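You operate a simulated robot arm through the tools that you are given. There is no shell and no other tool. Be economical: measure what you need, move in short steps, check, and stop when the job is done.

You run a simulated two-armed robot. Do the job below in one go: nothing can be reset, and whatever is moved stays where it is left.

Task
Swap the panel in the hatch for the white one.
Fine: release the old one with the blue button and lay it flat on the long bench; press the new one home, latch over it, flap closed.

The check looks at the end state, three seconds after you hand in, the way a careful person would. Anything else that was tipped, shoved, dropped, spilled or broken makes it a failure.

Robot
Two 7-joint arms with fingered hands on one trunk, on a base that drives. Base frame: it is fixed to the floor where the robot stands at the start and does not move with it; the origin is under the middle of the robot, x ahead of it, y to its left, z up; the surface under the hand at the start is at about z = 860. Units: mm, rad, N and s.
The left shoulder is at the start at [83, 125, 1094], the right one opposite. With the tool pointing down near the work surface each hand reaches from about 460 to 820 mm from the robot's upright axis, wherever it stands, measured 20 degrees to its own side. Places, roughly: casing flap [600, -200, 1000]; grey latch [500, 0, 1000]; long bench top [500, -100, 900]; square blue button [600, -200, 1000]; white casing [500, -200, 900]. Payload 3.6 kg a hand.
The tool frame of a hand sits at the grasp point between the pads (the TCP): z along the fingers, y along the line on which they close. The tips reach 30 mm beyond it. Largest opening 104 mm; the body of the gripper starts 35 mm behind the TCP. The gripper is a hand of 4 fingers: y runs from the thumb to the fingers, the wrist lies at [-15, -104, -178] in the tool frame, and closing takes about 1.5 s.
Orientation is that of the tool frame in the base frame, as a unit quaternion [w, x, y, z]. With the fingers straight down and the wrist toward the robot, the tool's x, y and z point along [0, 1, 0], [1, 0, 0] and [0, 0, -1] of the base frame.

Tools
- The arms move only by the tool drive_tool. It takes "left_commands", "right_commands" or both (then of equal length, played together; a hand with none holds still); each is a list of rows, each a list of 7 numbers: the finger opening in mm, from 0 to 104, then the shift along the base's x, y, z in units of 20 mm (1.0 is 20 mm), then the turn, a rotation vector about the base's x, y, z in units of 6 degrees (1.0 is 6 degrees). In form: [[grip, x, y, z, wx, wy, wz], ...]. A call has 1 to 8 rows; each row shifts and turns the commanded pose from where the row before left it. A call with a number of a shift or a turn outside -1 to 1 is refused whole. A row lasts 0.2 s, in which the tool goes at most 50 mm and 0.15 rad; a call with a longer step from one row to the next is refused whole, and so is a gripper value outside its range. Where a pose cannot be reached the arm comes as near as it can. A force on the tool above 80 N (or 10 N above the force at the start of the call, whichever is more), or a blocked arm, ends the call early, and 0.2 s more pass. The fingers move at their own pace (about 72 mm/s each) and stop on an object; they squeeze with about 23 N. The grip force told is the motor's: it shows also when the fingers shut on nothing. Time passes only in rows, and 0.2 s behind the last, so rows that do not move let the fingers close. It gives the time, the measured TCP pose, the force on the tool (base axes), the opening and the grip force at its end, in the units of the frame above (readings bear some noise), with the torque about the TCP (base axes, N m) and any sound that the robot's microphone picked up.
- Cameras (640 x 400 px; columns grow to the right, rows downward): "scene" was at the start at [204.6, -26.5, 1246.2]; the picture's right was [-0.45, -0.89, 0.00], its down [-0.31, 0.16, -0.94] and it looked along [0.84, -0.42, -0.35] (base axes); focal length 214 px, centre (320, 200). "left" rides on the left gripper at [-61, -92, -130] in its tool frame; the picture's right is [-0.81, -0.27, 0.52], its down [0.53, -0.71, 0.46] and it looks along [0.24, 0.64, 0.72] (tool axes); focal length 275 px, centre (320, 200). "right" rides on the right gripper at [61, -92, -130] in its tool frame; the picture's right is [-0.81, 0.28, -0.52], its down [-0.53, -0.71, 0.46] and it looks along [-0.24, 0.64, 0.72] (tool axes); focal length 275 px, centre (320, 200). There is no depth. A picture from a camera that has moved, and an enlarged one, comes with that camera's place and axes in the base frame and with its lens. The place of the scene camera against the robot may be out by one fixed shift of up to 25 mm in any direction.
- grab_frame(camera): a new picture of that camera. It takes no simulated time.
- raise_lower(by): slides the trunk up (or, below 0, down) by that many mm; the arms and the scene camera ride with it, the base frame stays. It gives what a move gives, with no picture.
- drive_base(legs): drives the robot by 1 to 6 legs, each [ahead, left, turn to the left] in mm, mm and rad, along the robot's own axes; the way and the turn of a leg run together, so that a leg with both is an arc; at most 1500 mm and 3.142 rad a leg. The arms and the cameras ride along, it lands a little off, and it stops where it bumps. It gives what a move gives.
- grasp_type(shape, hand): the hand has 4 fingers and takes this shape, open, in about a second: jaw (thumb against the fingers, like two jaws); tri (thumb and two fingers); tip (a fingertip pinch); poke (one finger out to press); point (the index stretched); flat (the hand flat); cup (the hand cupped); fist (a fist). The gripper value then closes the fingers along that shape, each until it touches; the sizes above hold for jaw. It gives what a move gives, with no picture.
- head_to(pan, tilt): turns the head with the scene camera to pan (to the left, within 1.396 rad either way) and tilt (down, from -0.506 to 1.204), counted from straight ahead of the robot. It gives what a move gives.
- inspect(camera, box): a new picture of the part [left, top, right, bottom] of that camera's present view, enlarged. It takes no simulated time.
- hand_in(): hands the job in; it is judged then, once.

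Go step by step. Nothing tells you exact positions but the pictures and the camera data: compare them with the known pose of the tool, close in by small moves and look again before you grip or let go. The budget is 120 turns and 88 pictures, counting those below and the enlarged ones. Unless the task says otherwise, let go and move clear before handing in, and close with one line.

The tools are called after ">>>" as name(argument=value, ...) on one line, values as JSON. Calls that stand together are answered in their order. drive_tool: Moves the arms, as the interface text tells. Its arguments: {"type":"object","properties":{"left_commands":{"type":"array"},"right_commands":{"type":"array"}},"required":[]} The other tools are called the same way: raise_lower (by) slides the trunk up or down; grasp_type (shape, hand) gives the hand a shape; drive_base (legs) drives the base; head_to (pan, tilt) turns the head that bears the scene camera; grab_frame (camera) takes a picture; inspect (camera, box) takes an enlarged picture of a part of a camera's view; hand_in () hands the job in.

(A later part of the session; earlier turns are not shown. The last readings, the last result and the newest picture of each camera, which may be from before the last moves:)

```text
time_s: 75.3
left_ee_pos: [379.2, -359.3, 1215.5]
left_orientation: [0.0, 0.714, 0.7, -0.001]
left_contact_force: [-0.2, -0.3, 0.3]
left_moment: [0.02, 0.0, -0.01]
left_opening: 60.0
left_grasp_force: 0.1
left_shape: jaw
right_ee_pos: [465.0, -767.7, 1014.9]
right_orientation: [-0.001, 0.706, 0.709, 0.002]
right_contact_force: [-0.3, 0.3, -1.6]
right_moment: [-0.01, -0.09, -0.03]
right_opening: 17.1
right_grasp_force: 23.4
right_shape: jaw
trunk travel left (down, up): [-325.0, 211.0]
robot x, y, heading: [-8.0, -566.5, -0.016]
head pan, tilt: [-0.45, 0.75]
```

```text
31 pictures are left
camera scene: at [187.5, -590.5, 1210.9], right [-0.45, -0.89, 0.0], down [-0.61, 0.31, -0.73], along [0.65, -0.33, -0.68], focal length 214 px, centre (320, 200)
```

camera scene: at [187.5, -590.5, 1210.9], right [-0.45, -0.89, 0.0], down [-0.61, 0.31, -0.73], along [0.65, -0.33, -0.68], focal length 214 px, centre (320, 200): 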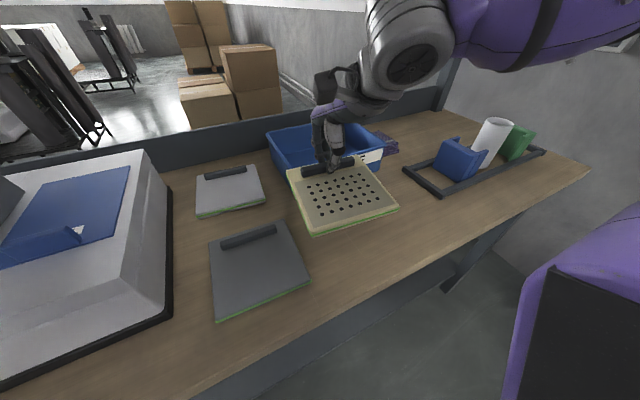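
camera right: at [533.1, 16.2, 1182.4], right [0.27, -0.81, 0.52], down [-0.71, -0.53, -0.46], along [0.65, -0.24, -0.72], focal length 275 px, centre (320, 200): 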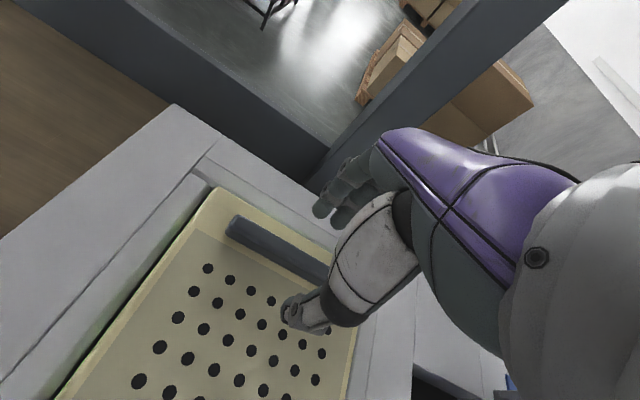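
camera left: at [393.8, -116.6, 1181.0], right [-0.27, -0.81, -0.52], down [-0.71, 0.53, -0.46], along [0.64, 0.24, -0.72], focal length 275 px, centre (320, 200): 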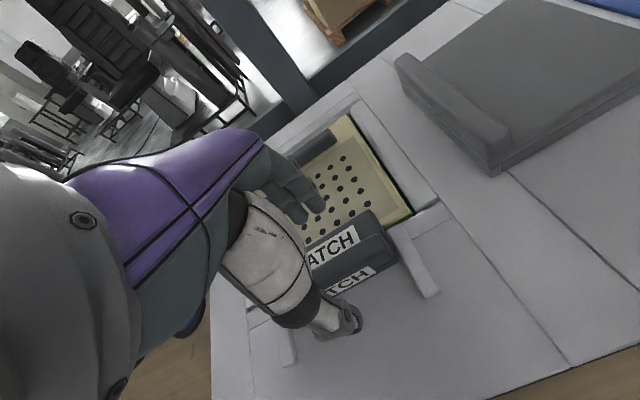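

It's over free bench. I continue down: fast to about 20 mm above, then slowly to contact.

>>> drive_tool(right_commands=[[0, 0, 0, -1, 0, 0, 0], [0, 0, 0, -1, 0, 0, 0], [0, 0, 0, -1, 0, 0, 0], [0, 0, 0, -0.7, 0, 0, 0], [0, 0, 0, 0, 0, 0, 0]])

>>> drive_tool(right_commands=[[0, 0, 0, -0.3, 0, 0, 0], [0, 0, 0, -0.3, 0, 0, 0], [0, 0, 0, 0, 0, 0, 0]])

>>> drive_tool(right_commands=[[0, 0, 0, -0.3, 0, 0, 0], [0, 0, 0, 0, 0, 0, 0]])

>>> inspect(camera="scene", box=[240, 120, 440, 290])

```text
time_s: 76.5
left_ee_pos: [379.5, -359.1, 1216.5]
left_orientation: [0.0, 0.714, 0.7, 0.0]
left_contact_force: [-0.3, 0.2, 0.0]
left_moment: [0.01, 0.01, 0.01]
left_opening: 59.7
left_grasp_force: 0.1
left_shape: jaw
right_ee_pos: [464.5, -768.1, 943.0]
right_orientation: [-0.002, 0.706, 0.709, 0.003]
right_contact_force: [-0.7, -0.2, -1.5]
right_moment: [-0.02, -0.07, 0.01]
right_opening: 17.3
right_grasp_force: 23.0
right_shape: jaw
trunk travel left (down, up): [-325.0, 211.0]
robot x, y, heading: [-7.9, -564.1, -0.022]
head pan, tilt: [-0.45, 0.75]
```

```text
time_s: 77.3
left_ee_pos: [379.9, -358.8, 1217.0]
left_orientation: [0.0, 0.714, 0.701, 0.001]
left_contact_force: [0.4, 0.0, 0.2]
left_moment: [0.01, -0.02, 0.0]
left_opening: 59.7
left_grasp_force: 0.1
left_shape: jaw
right_ee_pos: [464.0, -767.7, 928.3]
right_orientation: [-0.001, 0.706, 0.708, 0.002]
right_contact_force: [-0.5, -0.1, -0.8]
right_moment: [-0.03, -0.11, -0.03]
right_opening: 17.0
right_grasp_force: 22.9
right_shape: jaw
trunk travel left (down, up): [-325.0, 211.0]
robot x, y, heading: [-11.3, -563.0, -0.025]
head pan, tilt: [-0.45, 0.75]
```

```text
time_s: 77.9
left_ee_pos: [379.3, -360.2, 1217.0]
left_orientation: [0.001, 0.714, 0.7, 0.0]
left_contact_force: [0.1, -0.4, -0.1]
left_moment: [-0.01, -0.03, 0.01]
left_opening: 59.8
left_grasp_force: 0.0
left_shape: jaw
right_ee_pos: [465.6, -768.7, 922.2]
right_orientation: [-0.002, 0.706, 0.708, 0.002]
right_contact_force: [-0.5, 0.2, -1.9]
right_moment: [-0.03, -0.06, -0.01]
right_opening: 17.4
right_grasp_force: 22.7
right_shape: jaw
trunk travel left (down, up): [-325.0, 211.0]
robot x, y, heading: [-9.5, -569.4, -0.017]
head pan, tilt: [-0.45, 0.75]
```

```text
2.35 times, centred on (340, 205) of scene
camera zoom: at [187.2, -590.4, 1211.0], right [-0.45, -0.89, 0.0], down [-0.61, 0.31, -0.73], along [0.65, -0.33, -0.68], focal length 505 px, centre (273, 188)
```

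zoom: 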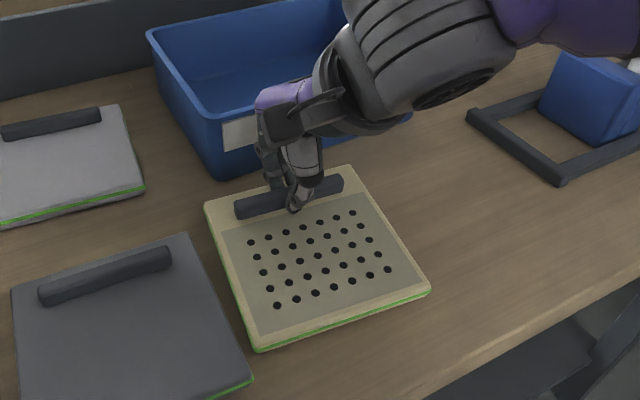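

Almost down, no contact yet; I continue in small steps.

>>> drive_tool(right_commands=[[0, 0, 0, -0.25, 0, 0, 0], [0, 0, 0, 0, 0, 0, 0]])

>>> drive_tool(right_commands=[[0, 0, 0, -0.25, 0, 0, 0], [0, 0, 0, 0, 0, 0, 0]])

>>> drive_tool(right_commands=[[0, 0, 0, -0.2, 0, 0, 0], [0, 0, 0, 0, 0, 0, 0]])

```text
time_s: 78.5
left_ee_pos: [379.4, -359.2, 1217.7]
left_orientation: [-0.001, 0.713, 0.701, 0.0]
left_contact_force: [-0.6, 0.4, -0.3]
left_moment: [0.01, -0.03, 0.02]
left_opening: 60.0
left_grasp_force: 0.0
left_shape: jaw
right_ee_pos: [463.6, -769.4, 917.9]
right_orientation: [0.0, 0.706, 0.708, 0.002]
right_contact_force: [0.1, -0.8, -1.0]
right_moment: [0.04, -0.01, -0.01]
right_opening: 17.1
right_grasp_force: 22.7
right_shape: jaw
trunk travel left (down, up): [-325.0, 211.0]
robot x, y, heading: [-4.5, -566.4, -0.023]
head pan, tilt: [-0.45, 0.75]
```

```text
time_s: 79.1
left_ee_pos: [379.6, -359.2, 1216.6]
left_orientation: [0.0, 0.714, 0.7, 0.0]
left_contact_force: [0.4, 0.3, -0.3]
left_moment: [0.03, 0.01, -0.03]
left_opening: 60.0
left_grasp_force: 0.0
left_shape: jaw
right_ee_pos: [465.4, -768.4, 913.6]
right_orientation: [-0.001, 0.706, 0.708, 0.003]
right_contact_force: [0.5, -0.5, -0.6]
right_moment: [0.0, 0.01, 0.02]
right_opening: 17.3
right_grasp_force: 22.6
right_shape: jaw
trunk travel left (down, up): [-325.0, 211.0]
robot x, y, heading: [-9.2, -563.4, -0.021]
head pan, tilt: [-0.45, 0.75]
```

```text
time_s: 79.7
left_ee_pos: [376.7, -359.5, 1217.1]
left_orientation: [0.001, 0.714, 0.7, 0.001]
left_contact_force: [-0.6, 0.6, -0.6]
left_moment: [0.01, -0.01, 0.02]
left_opening: 59.9
left_grasp_force: 0.1
left_shape: jaw
right_ee_pos: [463.4, -767.0, 912.9]
right_orientation: [0.001, 0.705, 0.709, 0.005]
right_contact_force: [-0.3, -2.6, 24.8]
right_moment: [0.12, -0.2, -0.04]
right_opening: 17.7
right_grasp_force: 22.8
right_shape: jaw
trunk travel left (down, up): [-325.0, 211.0]
robot x, y, heading: [-9.7, -565.7, -0.021]
head pan, tilt: [-0.45, 0.75]
```

Contact at TCP z≈913: the panel lies on the bench. I release and raise the hand.

>>> drive_tool(right_commands=[[50, 0, 0, 0.1, 0, 0, 0], [50, 0, 0, 0.1, 0, 0, 0], [50, 0, 0, 0, 0, 0, 0], [50, 0, 0, 1, 0, 0, 0], [50, 0, 0, 1, 0, 0, 0], [50, 0, 0, 1, 0, 0, 0], [50, 0, 0, 1, 0, 0, 0], [50, 0, 0, 1, 0, 0, 0]])

>>> drive_tool(right_commands=[[50, 0.8, 1, 0.5, 0, 0, 0], [50, 0.9, 1, 0.5, 0, 0, 0], [50, 1, 1, 0, 0, 0, 0], [50, 1, 1, 0, 0, 0, 0], [50, 1, 1, 0, 0, 0, 0], [50, 1, 1, 0, 0, 0, 0], [50, 1, 1, 0, 0, 0, 0], [50, 1, 1, 0, 0, 0, 0]])

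>>> drive_tool(right_commands=[[50, 1, 0.6, 0, 0, 0, 0], [50, 1, 0.6, 0, 0, 0, 0], [50, 1, 0, 0, 0, 0, 0], [50, 0, 0, 0, 0, 0, 0]])

>>> grab_frame(camera="right")

>>> grab_frame(camera="scene")

```text
time_s: 81.5
left_ee_pos: [378.1, -358.0, 1217.1]
left_orientation: [0.0, 0.714, 0.701, -0.001]
left_contact_force: [0.4, -0.1, -0.7]
left_moment: [-0.02, -0.01, -0.01]
left_opening: 59.8
left_grasp_force: 0.1
left_shape: jaw
right_ee_pos: [464.8, -768.6, 1012.5]
right_orientation: [-0.001, 0.705, 0.709, 0.003]
right_contact_force: [-0.1, -0.1, 0.1]
right_moment: [0.02, 0.03, 0.01]
right_opening: 50.0
right_grasp_force: 0.1
right_shape: jaw
trunk travel left (down, up): [-325.0, 211.0]
robot x, y, heading: [-10.2, -565.2, -0.019]
head pan, tilt: [-0.45, 0.75]
```

```text
time_s: 83.3
left_ee_pos: [379.4, -360.0, 1215.9]
left_orientation: [0.0, 0.714, 0.701, -0.001]
left_contact_force: [0.3, -0.4, 0.1]
left_moment: [-0.01, 0.02, 0.01]
left_opening: 60.1
left_grasp_force: 0.1
left_shape: jaw
right_ee_pos: [580.6, -649.6, 1033.3]
right_orientation: [-0.002, 0.706, 0.708, 0.003]
right_contact_force: [-0.3, -0.3, -0.5]
right_moment: [0.02, -0.02, 0.0]
right_opening: 49.8
right_grasp_force: 0.2
right_shape: jaw
right hand out of reach, approached as far as the arm can: row 7, 8
trunk travel left (down, up): [-325.0, 211.0]
robot x, y, heading: [-4.8, -564.3, -0.019]
head pan, tilt: [-0.45, 0.75]
```

```text
time_s: 84.3
left_ee_pos: [378.4, -360.1, 1216.4]
left_orientation: [0.0, 0.714, 0.7, -0.001]
left_contact_force: [0.4, -0.9, -0.5]
left_moment: [0.0, 0.0, 0.03]
left_opening: 60.0
left_grasp_force: 0.1
left_shape: jaw
right_ee_pos: [587.8, -653.5, 1032.7]
right_orientation: [-0.002, 0.706, 0.708, 0.002]
right_contact_force: [-0.5, 0.2, -0.4]
right_moment: [0.0, 0.01, 0.01]
right_opening: 49.8
right_grasp_force: 0.2
right_shape: jaw
right hand out of reach, approached as far as the arm can: row 1, 2, 3
trunk travel left (down, up): [-325.0, 211.0]
robot x, y, heading: [-6.9, -565.0, -0.017]
head pan, tilt: [-0.45, 0.75]
```

```text
29 pictures are left
camera right: at [495.9, -590.1, 1164.0], right [0.28, -0.81, 0.51], down [-0.71, -0.53, -0.46], along [0.65, -0.24, -0.72], focal length 275 px, centre (320, 200)
```

right: 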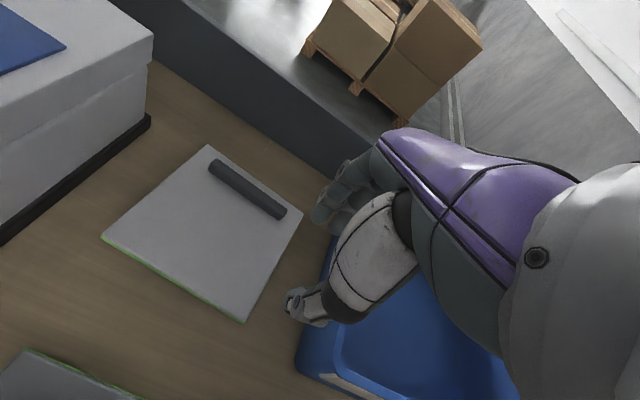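

```text
28 pictures are left
camera scene: at [187.0, -590.4, 1211.0], right [-0.45, -0.89, 0.0], down [-0.61, 0.31, -0.73], along [0.65, -0.33, -0.68], focal length 214 px, centre (320, 200)
```

scene: 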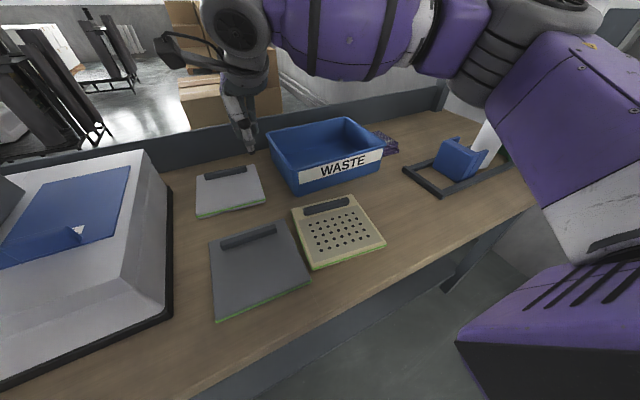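

The old panel lies flat on the bench. The white panel's handle centre is near (693, −594), yawed about −4°. The right arm needs it more to its own side, so I raise the hand, swing it right, and drive the base left and forward.

>>> drive_tool(right_commands=[[50, 0, 0, 1, 0, 0, 0], [50, 0, 0, 1, 0, 0, 0], [50, 0, -0.5, 1, 0, 0, 0], [50, 0, -1, 1, 0, 0, 0], [50, 0, -1, 1, 0, 0, 0], [50, 0, -1, 0, 0, 0, 0], [50, 0, -1, 0, 0, 0, 0], [50, 0, -1, 0, 0, 0, 0]])

>>> drive_tool(right_commands=[[50, 0.5, -1, 0, 0, 0, 0], [50, 0.5, -1, 0, 0, 0, 0], [50, 0.5, -1, 0, 0, 0, 0], [50, 0.5, -1, 0, 0, 0, 0]])

>>> drive_base(legs=[[45, 215, 0.018]])

```text
time_s: 86.1
left_ee_pos: [378.8, -359.5, 1215.2]
left_orientation: [0.0, 0.714, 0.7, 0.0]
left_contact_force: [0.2, -1.0, -0.4]
left_moment: [0.0, 0.0, 0.06]
left_opening: 59.8
left_grasp_force: 0.0
left_shape: jaw
right_ee_pos: [589.7, -767.8, 1122.6]
right_orientation: [-0.001, 0.706, 0.708, 0.003]
right_contact_force: [-0.9, -0.6, 0.1]
right_moment: [0.01, -0.01, 0.0]
right_opening: 50.2
right_grasp_force: 0.0
right_shape: jaw
right hand out of reach, approached as far as the arm can: row 1, 2
trunk travel left (down, up): [-325.0, 211.0]
robot x, y, heading: [-3.7, -565.4, -0.018]
head pan, tilt: [-0.45, 0.75]
```

```text
time_s: 87.1
left_ee_pos: [379.6, -359.9, 1216.0]
left_orientation: [0.0, 0.714, 0.7, 0.0]
left_contact_force: [-0.4, -0.5, -0.1]
left_moment: [0.02, 0.0, 0.01]
left_opening: 59.7
left_grasp_force: 0.1
left_shape: jaw
right_ee_pos: [631.2, -848.2, 1124.5]
right_orientation: [-0.002, 0.706, 0.708, 0.002]
right_contact_force: [-0.3, 0.5, 0.2]
right_moment: [-0.02, 0.02, 0.0]
right_opening: 50.0
right_grasp_force: 0.0
right_shape: jaw
trunk travel left (down, up): [-325.0, 211.0]
robot x, y, heading: [-7.1, -565.5, -0.021]
head pan, tilt: [-0.45, 0.75]
```

```text
time_s: 89.6
left_ee_pos: [421.8, -139.3, 1217.1]
left_orientation: [0.0, 0.708, 0.706, -0.001]
left_contact_force: [-0.7, 0.4, 0.6]
left_moment: [-0.01, -0.01, 0.02]
left_opening: 59.8
left_grasp_force: 0.1
left_shape: jaw
right_ee_pos: [680.6, -624.2, 1124.4]
right_orientation: [-0.001, 0.7, 0.715, 0.003]
right_contact_force: [-0.7, -0.1, 0.7]
right_moment: [-0.02, 0.0, 0.0]
right_opening: 50.0
right_grasp_force: 0.0
right_shape: jaw
trunk travel left (down, up): [-325.0, 211.0]
robot x, y, heading: [41.4, -352.1, -0.003]
head pan, tilt: [-0.45, 0.75]
```

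Now aligned closely. I turn the hand to the white panel's yaw, move above its handle and come down to z≈985 for a look.

>>> drive_tool(right_commands=[[50, 0.2, 0.5, -1, 0, 0, -0.43], [50, 0.2, 0.5, -1, 0, 0, -0.43], [50, 0.2, 0.5, -1, 0, 0, 0], [50, 0, 0, -1, 0, 0, 0], [50, 0, 0, -1, 0, 0, 0], [50, 0, 0, -1, 0, 0, 0], [50, 0, 0, -1, 0, 0, 0], [50, 0, 0, 0, 0, 0, 0]])

>>> grab_frame(camera="right")

>>> grab_frame(camera="scene")

```text
time_s: 91.4
left_ee_pos: [422.7, -139.8, 1215.6]
left_orientation: [0.0, 0.708, 0.706, 0.0]
left_contact_force: [-0.1, -0.3, -0.7]
left_moment: [0.0, 0.0, 0.01]
left_opening: 59.9
left_grasp_force: 0.0
left_shape: jaw
right_ee_pos: [694.6, -595.2, 984.1]
right_orientation: [-0.001, 0.731, 0.682, 0.002]
right_contact_force: [0.0, 0.0, -0.2]
right_moment: [-0.02, -0.01, 0.01]
right_opening: 50.0
right_grasp_force: 0.0
right_shape: jaw
trunk travel left (down, up): [-325.0, 211.0]
robot x, y, heading: [41.1, -356.4, -0.004]
head pan, tilt: [-0.45, 0.75]
```

```text
27 pictures are left
camera right: at [606.1, -526.0, 1114.7], right [0.22, -0.83, 0.51], down [-0.75, -0.48, -0.46], along [0.63, -0.28, -0.72], focal length 275 px, centre (320, 200)
```

right: 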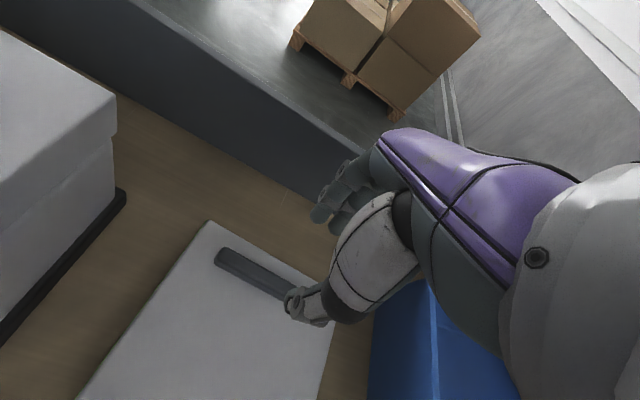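

```text
26 pictures are left
camera scene: at [234.9, -374.5, 1211.0], right [-0.44, -0.9, 0.0], down [-0.61, 0.3, -0.73], along [0.66, -0.32, -0.68], focal length 214 px, centre (320, 200)
```

scene: 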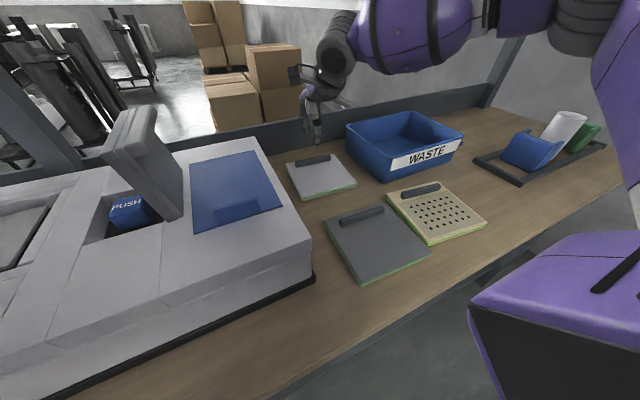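

The handle is between the fingers, hand centred within a few mm. I descend to grip height (z≈914) and check before closing.

>>> drive_tool(right_commands=[[50, -0.2, 0.1, -1, 0, 0, 0], [50, 0, 0, -1, 0, 0, 0], [50, 0, 0, -1, 0, 0, 0], [50, 0, 0, -0.4, 0, 0, 0], [50, 0, 0, 0, 0, 0, 0]])

>>> inspect(camera="scene", box=[180, 90, 360, 250])

```text
time_s: 92.6
left_ee_pos: [422.7, -139.6, 1215.8]
left_orientation: [0.0, 0.708, 0.707, -0.001]
left_contact_force: [-0.1, -0.1, 0.0]
left_moment: [-0.02, -0.02, -0.01]
left_opening: 59.9
left_grasp_force: 0.0
left_shape: jaw
right_ee_pos: [690.3, -593.4, 916.6]
right_orientation: [-0.001, 0.731, 0.682, 0.002]
right_contact_force: [-0.5, -0.3, 0.0]
right_moment: [0.0, 0.0, -0.01]
right_opening: 49.5
right_grasp_force: 0.1
right_shape: jaw
trunk travel left (down, up): [-325.0, 211.0]
robot x, y, heading: [41.1, -350.7, -0.001]
head pan, tilt: [-0.45, 0.75]
```

```text
2.50 times, centred on (270, 170) of scene
camera zoom: at [235.0, -374.5, 1211.0], right [-0.44, -0.9, 0.0], down [-0.61, 0.3, -0.73], along [0.66, -0.32, -0.68], focal length 536 px, centre (445, 275)
```

zoom: 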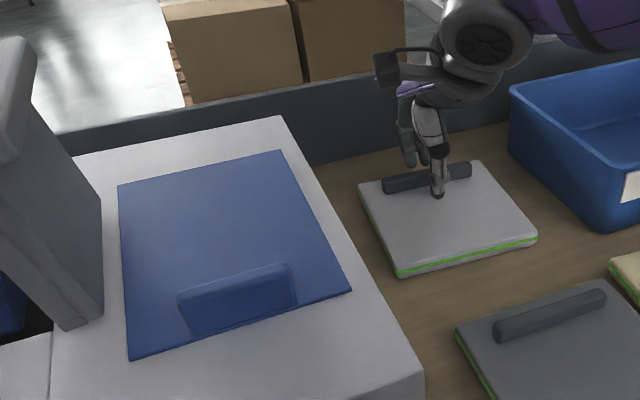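

Good: the hand straddles the white panel's handle. Close and lift slightly.

>>> drive_tool(right_commands=[[0, 0, 0, -0.1, 0, 0, 0], [0, 0, 0, 0, 0, 0, 0], [0, 0, 0, 0, 0, 0, 0], [0, 0, 0, 0, 0, 0, 0], [0, 0, 0, 0, 0, 0, 0], [0, 0, 0, 0, 0, 0, 0]])

>>> drive_tool(right_commands=[[0, 0, 0, 0.5, 0, 0, 0], [0, 0, 0, 1, 0, 0, 0], [0, 0, 0, 1, 0, 0, 0], [0, 0, 0, 0, 0, 0, 0]])

>>> inspect(camera="scene", box=[220, 90, 400, 250])

```text
time_s: 94.0
left_ee_pos: [422.9, -139.2, 1214.8]
left_orientation: [0.0, 0.707, 0.707, -0.001]
left_contact_force: [0.6, -0.3, -0.4]
left_moment: [0.01, 0.0, 0.01]
left_opening: 59.8
left_grasp_force: 0.1
left_shape: jaw
right_ee_pos: [689.7, -592.9, 913.9]
right_orientation: [-0.002, 0.731, 0.682, 0.003]
right_contact_force: [0.3, -1.5, -0.2]
right_moment: [0.0, -0.03, 0.0]
right_opening: 8.8
right_grasp_force: 22.9
right_shape: jaw
trunk travel left (down, up): [-325.0, 211.0]
robot x, y, heading: [38.4, -353.0, -0.004]
head pan, tilt: [-0.45, 0.75]
```

```text
time_s: 95.0
left_ee_pos: [422.9, -140.1, 1216.8]
left_orientation: [0.0, 0.708, 0.706, 0.0]
left_contact_force: [-0.5, 0.3, -0.9]
left_moment: [0.02, 0.02, -0.04]
left_opening: 59.9
left_grasp_force: 0.1
left_shape: jaw
right_ee_pos: [689.6, -592.1, 964.3]
right_orientation: [-0.001, 0.732, 0.682, 0.003]
right_contact_force: [-0.5, 0.6, -2.2]
right_moment: [0.01, -0.09, 0.02]
right_opening: 8.5
right_grasp_force: 22.6
right_shape: jaw
trunk travel left (down, up): [-325.0, 211.0]
robot x, y, heading: [40.8, -354.4, -0.007]
head pan, tilt: [-0.45, 0.75]
```

```text
2.50 times, centred on (310, 170) of scene
camera zoom: at [235.3, -374.6, 1210.9], right [-0.44, -0.9, 0.0], down [-0.61, 0.3, -0.73], along [0.66, -0.32, -0.68], focal length 536 px, centre (345, 275)
```

zoom: 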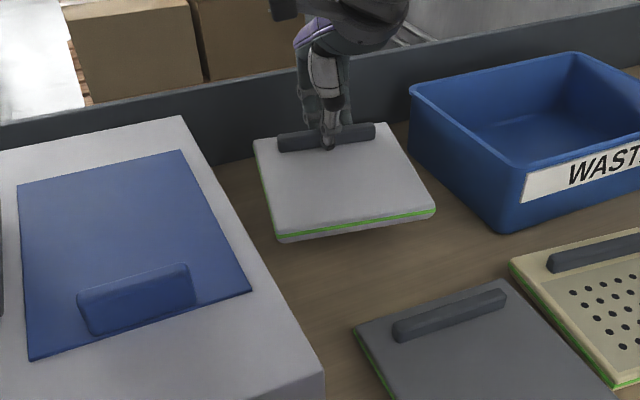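

The white panel is held and level. I lift it high, correct its yaw, and drive back toward the hatch.

>>> drive_tool(right_commands=[[0, 0, 0, 1, 0, 0, 0], [0, 0, 0, 1, 0, 0, 0], [0, 0, 0, 1, 0, 0, 0], [0, -0.3, 0, 1, 0, 0, 0.2], [0, -0.3, 0, 1, 0, 0, 0.2], [0, -0.3, 0, 1, 0, 0, 0.2], [0, -0.3, 0, 1, 0, 0, 0], [0, -0.3, 0, 1, 0, 0, 0]])

>>> drive_tool(right_commands=[[0, -0.3, 0, 1, 0, 0, 0], [0, -0.3, 0, 1, 0, 0, 0], [0, -0.3, 0, 1, 0, 0, 0], [0, -0.3, 0, 1, 0, 0, 0], [0, 0, 0, 0, 0, 0, 0]])

>>> drive_base(legs=[[0, 551, 0]])

>>> grab_frame(camera="scene")

```text
time_s: 96.8
left_ee_pos: [423.5, -140.8, 1216.6]
left_orientation: [0.0, 0.708, 0.707, 0.0]
left_contact_force: [-0.3, -0.8, 0.0]
left_moment: [0.03, 0.01, -0.02]
left_opening: 60.0
left_grasp_force: 0.1
left_shape: jaw
right_ee_pos: [658.2, -593.0, 1124.0]
right_orientation: [-0.001, 0.71, 0.704, 0.002]
right_contact_force: [-0.2, 0.4, -1.6]
right_moment: [0.01, -0.06, 0.01]
right_opening: 8.7
right_grasp_force: 23.4
right_shape: jaw
trunk travel left (down, up): [-325.0, 211.0]
robot x, y, heading: [33.5, -350.4, -0.004]
head pan, tilt: [-0.45, 0.75]
```

```text
time_s: 98.0
left_ee_pos: [424.1, -140.4, 1217.8]
left_orientation: [-0.001, 0.709, 0.706, 0.0]
left_contact_force: [0.2, 0.7, -0.4]
left_moment: [0.02, 0.01, 0.02]
left_opening: 59.9
left_grasp_force: 0.2
left_shape: jaw
right_ee_pos: [635.1, -593.8, 1205.6]
right_orientation: [-0.002, 0.71, 0.704, 0.003]
right_contact_force: [0.1, 0.4, -3.2]
right_moment: [-0.03, -0.08, 0.02]
right_opening: 8.8
right_grasp_force: 23.0
right_shape: jaw
trunk travel left (down, up): [-325.0, 211.0]
robot x, y, heading: [39.6, -351.7, -0.001]
head pan, tilt: [-0.45, 0.75]
```

```text
time_s: 103.3
left_ee_pos: [422.3, 408.4, 1216.3]
left_orientation: [0.0, 0.707, 0.707, 0.0]
left_contact_force: [0.6, 0.0, 0.2]
left_moment: [-0.01, -0.01, -0.03]
left_opening: 60.0
left_grasp_force: 0.1
left_shape: jaw
right_ee_pos: [636.6, -44.2, 1205.5]
right_orientation: [-0.001, 0.708, 0.706, 0.003]
right_contact_force: [-0.7, -0.5, -2.0]
right_moment: [0.02, -0.07, 0.01]
right_opening: 8.5
right_grasp_force: 23.4
right_shape: jaw
trunk travel left (down, up): [-325.0, 211.0]
robot x, y, heading: [40.6, 192.7, 0.004]
head pan, tilt: [-0.45, 0.75]
```

```text
23 pictures are left
camera scene: at [235.3, 173.4, 1211.0], right [-0.43, -0.9, 0.0], down [-0.61, 0.3, -0.73], along [0.66, -0.32, -0.68], focal length 214 px, centre (320, 200)
```

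scene: 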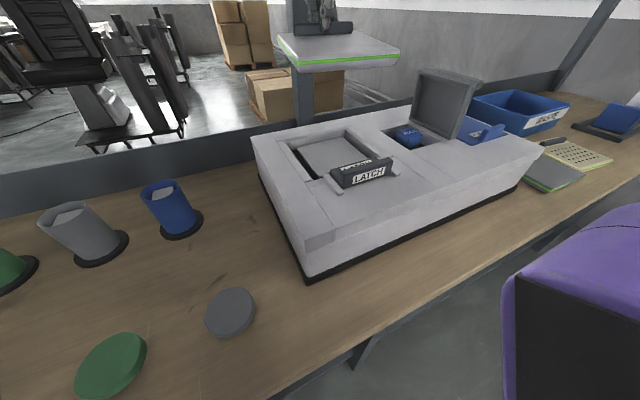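

The white panel is right over the hatch. I set x to 624.6, y to −41 and descend to just above the opening for an alignment check.

>>> drive_tool(right_commands=[[0, -0.3, 0.08, -1, 0, 0, -0.02], [0, -0.3, 0.08, -1, 0, 0, 0], [0, 0, 0, -1, 0, 0, 0], [0, 0, 0, -1, 0, 0, 0], [0, 0, 0, -1, 0, 0, 0], [0, 0, 0, -1, 0, 0, 0], [0, 0, 0, -1, 0, 0, 0], [0, 0, 0, 0, 0, 0, 0]])

>>> inspect(camera="scene", box=[240, 70, 430, 220])

>>> grab_frame(camera="right")

```text
time_s: 105.1
left_ee_pos: [422.1, 408.6, 1216.2]
left_orientation: [0.0, 0.706, 0.708, 0.0]
left_contact_force: [-0.8, -0.3, 0.1]
left_moment: [0.02, -0.02, -0.03]
left_opening: 60.0
left_grasp_force: 0.0
left_shape: jaw
right_ee_pos: [623.3, -40.8, 1064.0]
right_orientation: [-0.002, 0.709, 0.705, 0.002]
right_contact_force: [-0.5, 0.4, -2.1]
right_moment: [0.0, -0.07, -0.02]
right_opening: 8.7
right_grasp_force: 23.5
right_shape: jaw
trunk travel left (down, up): [-325.0, 211.0]
robot x, y, heading: [44.0, 193.0, 0.003]
head pan, tilt: [-0.45, 0.75]
```

```text
2.67 times, centred on (335, 145) of scene
camera zoom: at [235.2, 173.4, 1211.0], right [-0.43, -0.9, 0.0], down [-0.61, 0.3, -0.73], along [0.66, -0.32, -0.68], focal length 572 px, centre (280, 347)
```

zoom: 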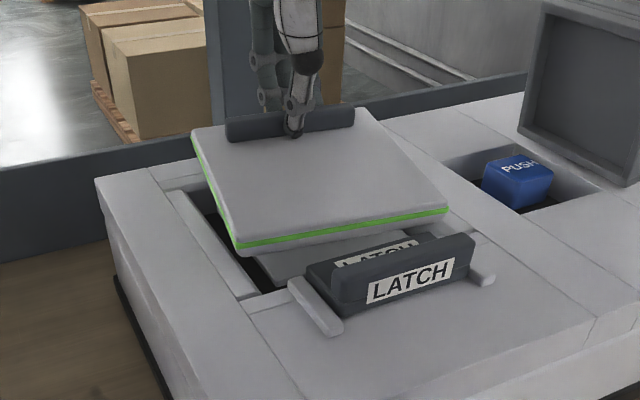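

```text
21 pictures are left
camera right: at [532.0, 21.7, 1195.1], right [0.27, -0.81, 0.51], down [-0.72, -0.53, -0.46], along [0.64, -0.24, -0.72], focal length 275 px, centre (320, 200)
```

right: 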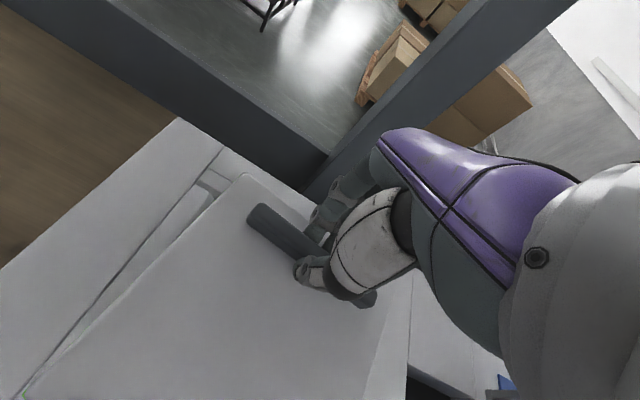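

Roughly aligned. I go 18 mm lower so the panel is just above the rim, and compare gaps on each side.

>>> drive_tool(right_commands=[[0, 0.05, 0, -0.5, 0, 0, 0], [0, 0, 0, -0.4, 0, 0, 0], [0, 0, 0, 0, 0, 0, 0]])

>>> inspect(camera="scene", box=[270, 90, 400, 200])

>>> inspect(camera="right", box=[20, 120, 330, 400])

```text
time_s: 105.9
left_ee_pos: [422.8, 409.4, 1215.6]
left_orientation: [0.0, 0.706, 0.708, 0.0]
left_contact_force: [-0.5, -0.1, 0.5]
left_moment: [-0.03, -0.02, 0.02]
left_opening: 59.6
left_grasp_force: 0.1
left_shape: jaw
right_ee_pos: [626.0, -40.2, 1046.1]
right_orientation: [-0.002, 0.708, 0.706, 0.002]
right_contact_force: [3.6, 1.2, 0.1]
right_moment: [-0.06, -0.02, 0.1]
right_opening: 8.6
right_grasp_force: 22.8
right_shape: jaw
trunk travel left (down, up): [-325.0, 211.0]
robot x, y, heading: [37.6, 194.9, 0.004]
head pan, tilt: [-0.45, 0.75]
```

```text
3.64 times, centred on (335, 145) of scene
camera zoom: at [235.6, 173.5, 1210.9], right [-0.43, -0.9, 0.0], down [-0.61, 0.3, -0.73], along [0.66, -0.32, -0.68], focal length 780 px, centre (266, 400)
```

zoom: 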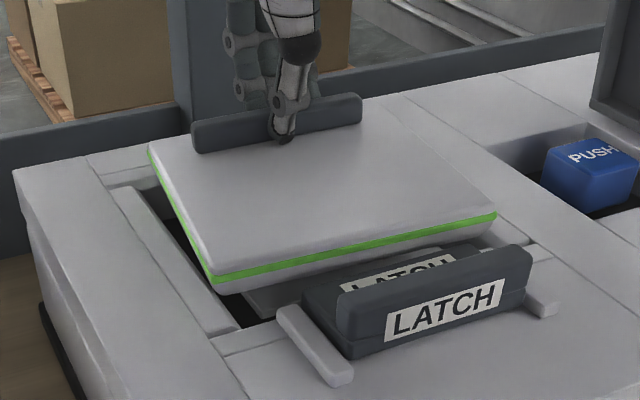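

```text
1.43 times, centred on (175, 260) of right
camera zoom: at [533.4, 22.3, 1177.5], right [0.27, -0.81, 0.51], down [-0.71, -0.53, -0.46], along [0.65, -0.24, -0.72], focal length 393 px, centre (527, 114)
```

zoom: 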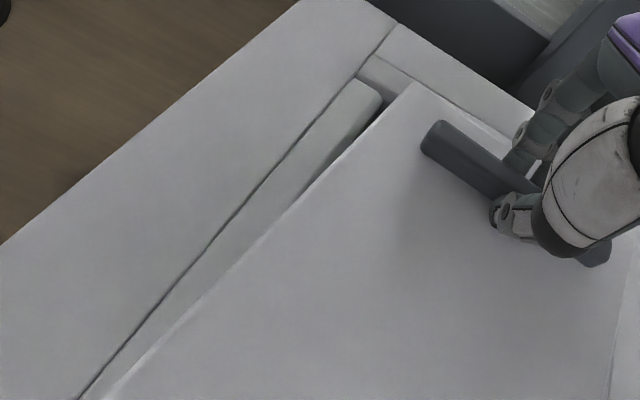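

The panel is turned about 4–5° clockwise relative to the hatch (it was twisted in the grip). I raise 16 mm, turn the hand +4.5°, and check again.

>>> drive_tool(right_commands=[[0, 0, 0, 0.8, 0, 0, 0], [0, 0, 0, 0, 0, 0, 0.75], [0, 0, 0, 0, 0, 0, 0]])

>>> inspect(camera="right", box=[20, 120, 330, 400])

>>> inspect(camera="scene", box=[270, 90, 400, 200])

```text
time_s: 106.7
left_ee_pos: [422.9, 409.4, 1216.0]
left_orientation: [0.0, 0.707, 0.708, 0.0]
left_contact_force: [0.0, 0.1, 0.1]
left_moment: [-0.04, -0.03, 0.01]
left_opening: 59.9
left_grasp_force: 0.0
left_shape: jaw
right_ee_pos: [625.2, -40.7, 1063.5]
right_orientation: [-0.001, 0.68, 0.733, 0.002]
right_contact_force: [1.4, 0.1, -2.4]
right_moment: [-0.02, -0.06, -0.02]
right_opening: 8.5
right_grasp_force: 23.2
right_shape: jaw
trunk travel left (down, up): [-325.0, 211.0]
robot x, y, heading: [39.5, 191.4, 0.001]
head pan, tilt: [-0.45, 0.75]
```

```text
1.43 times, centred on (175, 260) of right
camera zoom: at [528.3, 14.9, 1194.7], right [0.33, -0.79, 0.51], down [-0.67, -0.58, -0.46], along [0.66, -0.19, -0.72], focal length 393 px, centre (527, 114)
```

zoom: 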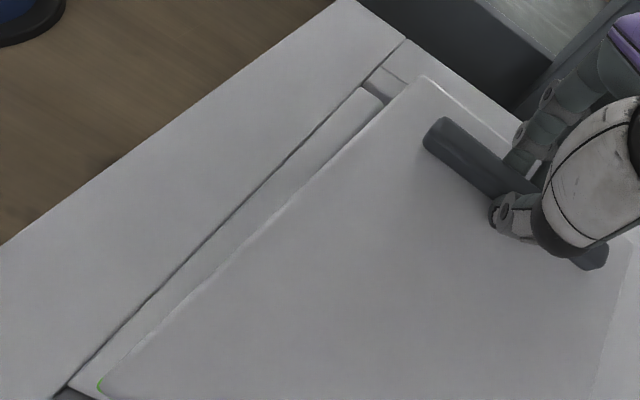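

```text
3.64 times, centred on (335, 145) of scene
camera zoom: at [235.2, 173.5, 1211.0], right [-0.43, -0.9, 0.0], down [-0.61, 0.3, -0.73], along [0.66, -0.32, -0.68], focal length 780 px, centre (266, 400)
```

zoom: 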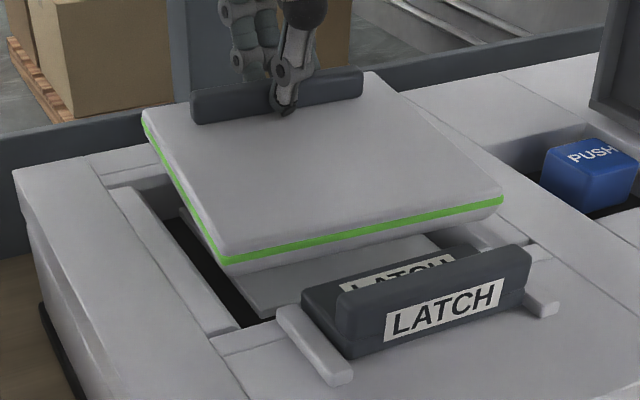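

The yaw reading is ambiguous, so I bring the left hand nearer for an independent view from its camera.

>>> drive_tool(left_commands=[[60, 0.3, -1, 0, 0, 0, 0], [60, 0.3, -1, 0, 0, 0, 0], [60, 0.3, -1, 0, 0, 0, 0], [60, 0.3, -1, 0, 0, 0, 0], [60, 0.3, -1, 0, 0, 0, 0], [60, 0.3, -1, 0, 0, 0, 0], [60, 0.3, -1, 0, 0, 0, 0], [60, 0.3, -1, 0, 0, 0, 0]])

>>> grab_frame(camera="left")

```text
time_s: 108.5
left_ee_pos: [470.7, 247.9, 1218.1]
left_orientation: [0.0, 0.707, 0.708, 0.0]
left_contact_force: [-0.2, 0.0, 0.6]
left_moment: [-0.01, 0.01, -0.02]
left_opening: 60.0
left_grasp_force: 0.1
left_shape: jaw
right_ee_pos: [626.3, -41.3, 1063.2]
right_orientation: [-0.001, 0.68, 0.733, 0.002]
right_contact_force: [0.0, -0.3, -1.6]
right_moment: [0.0, -0.08, -0.01]
right_opening: 8.3
right_grasp_force: 22.7
right_shape: jaw
trunk travel left (down, up): [-325.0, 211.0]
robot x, y, heading: [39.7, 190.7, 0.003]
head pan, tilt: [-0.45, 0.75]
```

```text
16 pictures are left
camera left: at [380.6, 185.6, 1347.4], right [-0.27, -0.81, -0.52], down [-0.71, 0.53, -0.45], along [0.64, 0.25, -0.72], focal length 275 px, centre (320, 200)
```

left: 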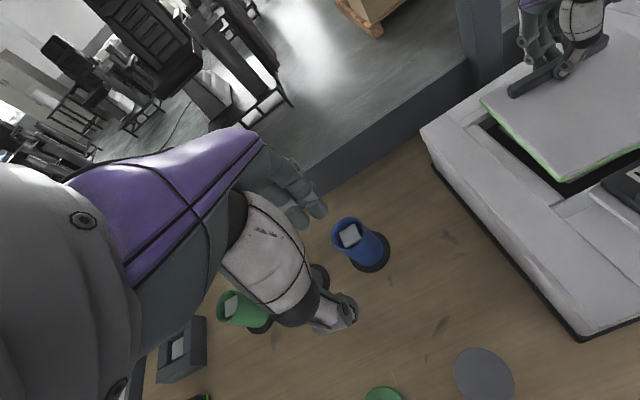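

>>> inspect(camera="left", box=[430, 20, 640, 240])

```text
1.82 times, centred on (535, 130) of left
camera zoom: at [380.6, 185.6, 1347.4], right [-0.27, -0.81, -0.52], down [-0.71, 0.53, -0.45], along [0.64, 0.25, -0.72], focal length 500 px, centre (-71, 327)
```

zoom: 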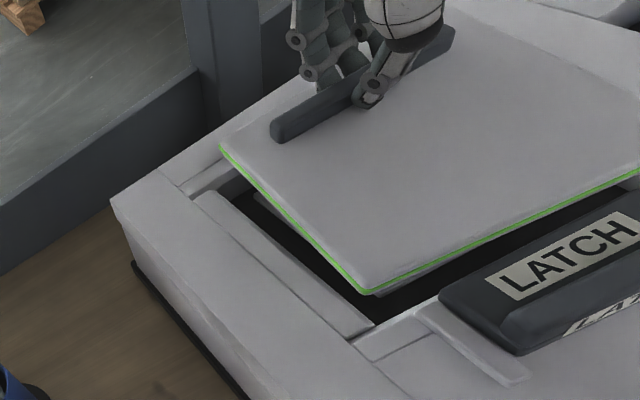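

From the left camera: the opening's left edge is at y≈41.6, square to x, while the panel's edge goes from y 34 (far) to 45 (near), so it still needs about +4.5°. I turn and re-check.

>>> drive_tool(right_commands=[[0, 0, 0, 0, 0, 0, 0.4], [0, 0, 0, 0, 0, 0, 0.35], [0, 0, 0, 0, 0, 0, 0]])

>>> inspect(camera="left", box=[430, 20, 640, 240])

```text
time_s: 109.3
left_ee_pos: [469.7, 247.9, 1216.9]
left_orientation: [-0.001, 0.706, 0.708, 0.0]
left_contact_force: [0.3, -0.1, 0.1]
left_moment: [0.0, -0.04, 0.01]
left_opening: 59.7
left_grasp_force: 0.1
left_shape: jaw
right_ee_pos: [624.4, -39.5, 1062.7]
right_orientation: [-0.002, 0.652, 0.758, 0.002]
right_contact_force: [0.9, -0.1, -0.7]
right_moment: [-0.05, -0.06, -0.03]
right_opening: 8.3
right_grasp_force: 22.6
right_shape: jaw
trunk travel left (down, up): [-325.0, 211.0]
robot x, y, heading: [42.3, 195.3, 0.003]
head pan, tilt: [-0.45, 0.75]
```

```text
1.82 times, centred on (535, 130) of left
camera zoom: at [380.3, 186.5, 1347.5], right [-0.27, -0.81, -0.52], down [-0.71, 0.53, -0.45], along [0.64, 0.25, -0.72], focal length 500 px, centre (-71, 327)
```

zoom: 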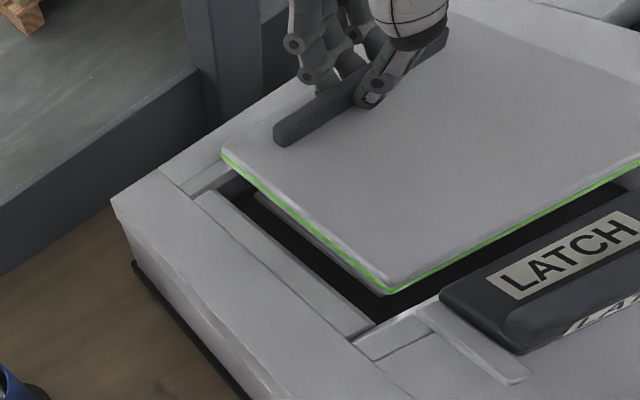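

Now nearly square (about −1.5° left). I add a last small turn and a 4 mm forward shift, then descend gently into the opening.

>>> drive_tool(right_commands=[[0, 0.2, -0.08, 0, 0, 0, 0.2], [0, 0, 0, -0.4, 0, 0, 0], [0, 0, 0, -0.4, 0, 0, 0], [0, 0, 0, -0.2, 0, 0, 0], [0, 0, 0, 0, 0, 0, 0]])

>>> inspect(camera="left", box=[430, 20, 640, 240])

```text
time_s: 110.5
left_ee_pos: [470.2, 249.3, 1218.4]
left_orientation: [-0.001, 0.706, 0.708, 0.0]
left_contact_force: [0.2, 0.2, -0.4]
left_moment: [-0.01, -0.02, -0.02]
left_opening: 60.0
left_grasp_force: 0.1
left_shape: jaw
right_ee_pos: [629.6, -41.5, 1042.7]
right_orientation: [-0.001, 0.643, 0.766, 0.002]
right_contact_force: [0.7, 0.9, -2.4]
right_moment: [-0.01, -0.05, 0.01]
right_opening: 8.3
right_grasp_force: 23.5
right_shape: jaw
trunk travel left (down, up): [-325.0, 211.0]
robot x, y, heading: [37.1, 193.9, 0.0]
head pan, tilt: [-0.45, 0.75]
```

```text
1.82 times, centred on (535, 130) of left
camera zoom: at [380.4, 186.5, 1347.5], right [-0.27, -0.81, -0.52], down [-0.71, 0.53, -0.45], along [0.64, 0.25, -0.72], focal length 500 px, centre (-71, 327)
```

zoom: 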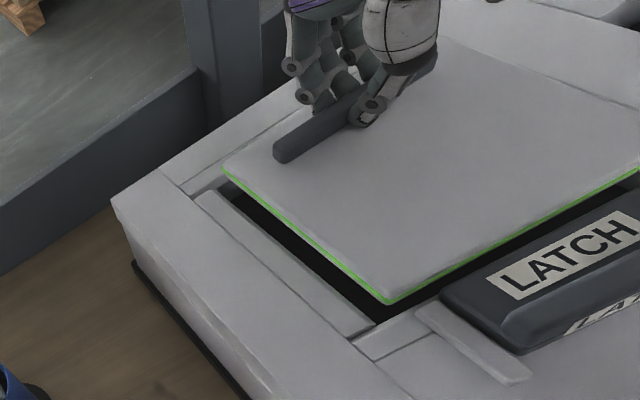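

Square now: panel left edge y≈36, x 503–648, matching where the old one sat. Continue down in small steps, watching the force.

>>> drive_tool(right_commands=[[0, 0, 0, -0.3, 0, 0, 0], [0, 0, 0, -0.3, 0, 0, 0], [0, 0, 0, 0, 0, 0, 0]])

>>> drive_tool(right_commands=[[0, 0, 0, -0.3, 0, 0, 0], [0, 0, 0, 0, 0, 0, 0]])

>>> inspect(camera="left", box=[430, 20, 640, 240])

```text
time_s: 111.3
left_ee_pos: [471.3, 248.2, 1217.7]
left_orientation: [0.0, 0.706, 0.708, 0.0]
left_contact_force: [-0.1, 0.2, 0.1]
left_moment: [-0.01, -0.01, -0.01]
left_opening: 59.6
left_grasp_force: 0.1
left_shape: jaw
right_ee_pos: [628.0, -41.6, 1031.5]
right_orientation: [-0.001, 0.643, 0.766, 0.003]
right_contact_force: [0.0, -0.4, -0.9]
right_moment: [0.02, -0.04, 0.02]
right_opening: 8.4
right_grasp_force: 22.9
right_shape: jaw
trunk travel left (down, up): [-325.0, 211.0]
robot x, y, heading: [37.6, 193.5, 0.005]
head pan, tilt: [-0.45, 0.75]
```

```text
time_s: 111.9
left_ee_pos: [470.5, 248.7, 1217.7]
left_orientation: [0.0, 0.706, 0.708, 0.0]
left_contact_force: [0.1, 0.1, 0.4]
left_moment: [0.02, 0.0, -0.04]
left_opening: 60.0
left_grasp_force: 0.1
left_shape: jaw
right_ee_pos: [628.7, -42.4, 1025.6]
right_orientation: [-0.001, 0.644, 0.765, 0.002]
right_contact_force: [1.1, 0.0, 5.4]
right_moment: [0.05, -0.01, 0.0]
right_opening: 9.0
right_grasp_force: 23.2
right_shape: jaw
trunk travel left (down, up): [-325.0, 211.0]
robot x, y, heading: [40.3, 193.3, -0.004]
head pan, tilt: [-0.45, 0.75]
```

```text
1.82 times, centred on (535, 130) of left
camera zoom: at [380.1, 186.7, 1347.6], right [-0.27, -0.81, -0.52], down [-0.71, 0.53, -0.46], along [0.64, 0.25, -0.72], focal length 500 px, centre (-71, 327)
```

zoom: 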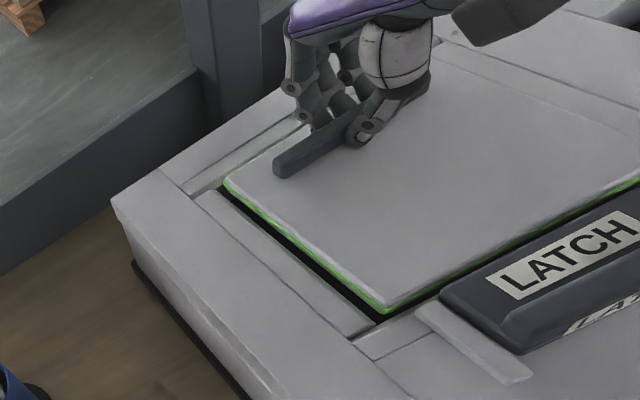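

Contact at the same height where the old one sat popped up. I release, close the fingers, and go above the panel's middle to press it home.

>>> drive_tool(right_commands=[[50, 0, 0, 0.1, 0, 0, 0], [50, 0, 0, 0, 0, 0, 0], [50, 0, 0, 0, 0, 0, 0], [50, 0, 0, 1, 0, 0, 0], [50, 0, 0, 1, 0, 0, 0], [0, -0.9, 0, 0.5, 0, 0, -0.5], [0, -0.9, 0, 0, 0, 0, -0.5], [0, -0.9, 0, 0, 0, 0, -0.5]])

>>> drive_tool(right_commands=[[0, 0, 0, 0, 0, 0, 0], [0, 0, 0, 0, 0, 0, 0], [0, 0, 0, -1, 0, 0, 0], [0, 0, 0, -0.7, 0, 0, 0], [0, 0, 0, 0, 0, 0, 0]])

>>> inspect(camera="left", box=[430, 20, 640, 240])

```text
time_s: 113.7
left_ee_pos: [470.6, 248.8, 1217.5]
left_orientation: [0.0, 0.707, 0.707, -0.001]
left_contact_force: [-0.6, 0.3, -0.1]
left_moment: [0.0, -0.02, 0.01]
left_opening: 60.2
left_grasp_force: 0.0
left_shape: jaw
right_ee_pos: [574.2, -41.0, 1077.5]
right_orientation: [-0.001, 0.702, 0.713, 0.003]
right_contact_force: [-0.6, -1.1, 0.1]
right_moment: [0.03, -0.04, -0.01]
right_opening: 0.0
right_grasp_force: 23.5
right_shape: jaw
trunk travel left (down, up): [-325.0, 211.0]
robot x, y, heading: [37.7, 197.0, 0.001]
head pan, tilt: [-0.45, 0.75]
```

```text
time_s: 114.9
left_ee_pos: [471.2, 248.7, 1216.8]
left_orientation: [0.0, 0.706, 0.708, -0.001]
left_contact_force: [-0.1, 0.5, 0.2]
left_moment: [-0.05, -0.03, 0.0]
left_opening: 59.5
left_grasp_force: 0.0
left_shape: jaw
right_ee_pos: [575.8, -41.3, 1043.6]
right_orientation: [-0.002, 0.701, 0.713, 0.002]
right_contact_force: [0.4, -0.1, 0.3]
right_moment: [0.01, -0.01, -0.01]
right_opening: 0.0
right_grasp_force: 23.5
right_shape: jaw
trunk travel left (down, up): [-325.0, 211.0]
robot x, y, heading: [38.6, 196.8, 0.0]
head pan, tilt: [-0.45, 0.75]
```

```text
1.82 times, centred on (535, 130) of left
camera zoom: at [380.2, 186.6, 1347.6], right [-0.27, -0.81, -0.52], down [-0.71, 0.53, -0.46], along [0.64, 0.25, -0.72], focal length 500 px, centre (-71, 327)
```

zoom: 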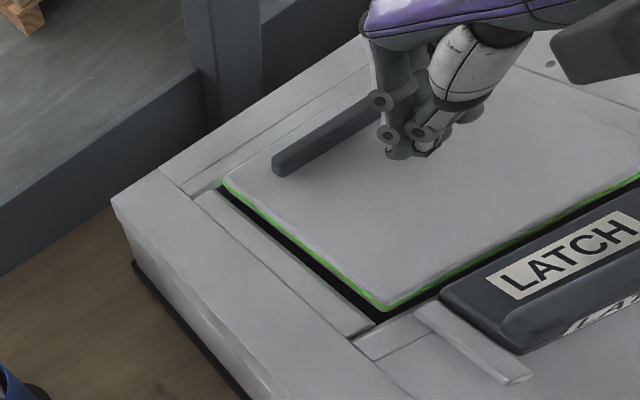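

The panel sits squarely in the opening, raised. I press at its middle.

>>> drive_tool(right_commands=[[0, 0, 0, -0.5, 0, 0, 0], [0, 0, 0, -0.4, 0, 0, 0], [0, 0, 0, -0.4, 0, 0, 0], [0, 0, 0, 0, 0, 0, 0]])

>>> drive_tool(right_commands=[[0, 0, 0, -0.3, 0, 0, 0], [0, 0, 0, -0.2, 0, 0, 0], [0, 0, 0, 0, 0, 0, 0]])

>>> inspect(camera="left", box=[430, 20, 640, 240])

```text
time_s: 115.9
left_ee_pos: [471.0, 247.4, 1216.9]
left_orientation: [0.0, 0.707, 0.708, 0.001]
left_contact_force: [-0.1, 0.0, -0.4]
left_moment: [-0.01, -0.01, -0.04]
left_opening: 60.0
left_grasp_force: 0.0
left_shape: jaw
right_ee_pos: [574.3, -41.6, 1016.7]
right_orientation: [-0.002, 0.701, 0.713, 0.002]
right_contact_force: [0.4, 1.1, 0.2]
right_moment: [0.0, -0.01, 0.01]
right_opening: 0.1
right_grasp_force: 23.5
right_shape: jaw
trunk travel left (down, up): [-325.0, 211.0]
robot x, y, heading: [35.9, 193.7, 0.002]
head pan, tilt: [-0.45, 0.75]
```

```text
time_s: 116.7
left_ee_pos: [466.4, 247.4, 1219.1]
left_orientation: [0.0, 0.706, 0.708, 0.0]
left_contact_force: [0.4, -0.5, 0.8]
left_moment: [-0.02, -0.02, 0.01]
left_opening: 59.8
left_grasp_force: 0.1
left_shape: jaw
right_ee_pos: [574.5, -40.8, 1014.6]
right_orientation: [0.005, 0.701, 0.713, 0.009]
right_contact_force: [2.8, -8.6, 47.6]
right_moment: [-0.1, -0.1, -0.01]
right_opening: 0.3
right_grasp_force: 22.8
right_shape: jaw
trunk travel left (down, up): [-325.0, 211.0]
robot x, y, heading: [40.8, 191.9, 0.008]
head pan, tilt: [-0.45, 0.75]
```

```text
1.82 times, centred on (535, 130) of left
camera zoom: at [376.7, 186.8, 1348.8], right [-0.27, -0.81, -0.52], down [-0.71, 0.53, -0.46], along [0.65, 0.24, -0.72], focal length 500 px, centre (-71, 327)
```

zoom: 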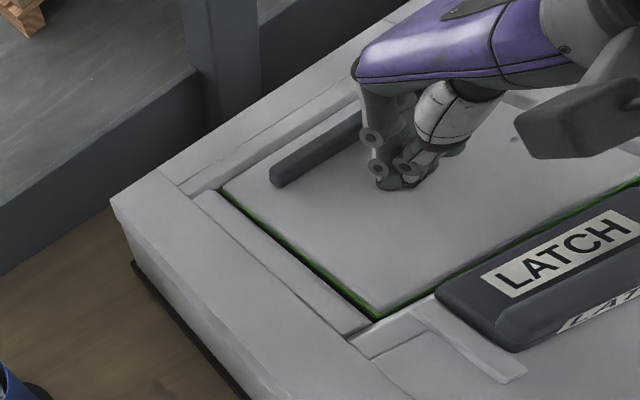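

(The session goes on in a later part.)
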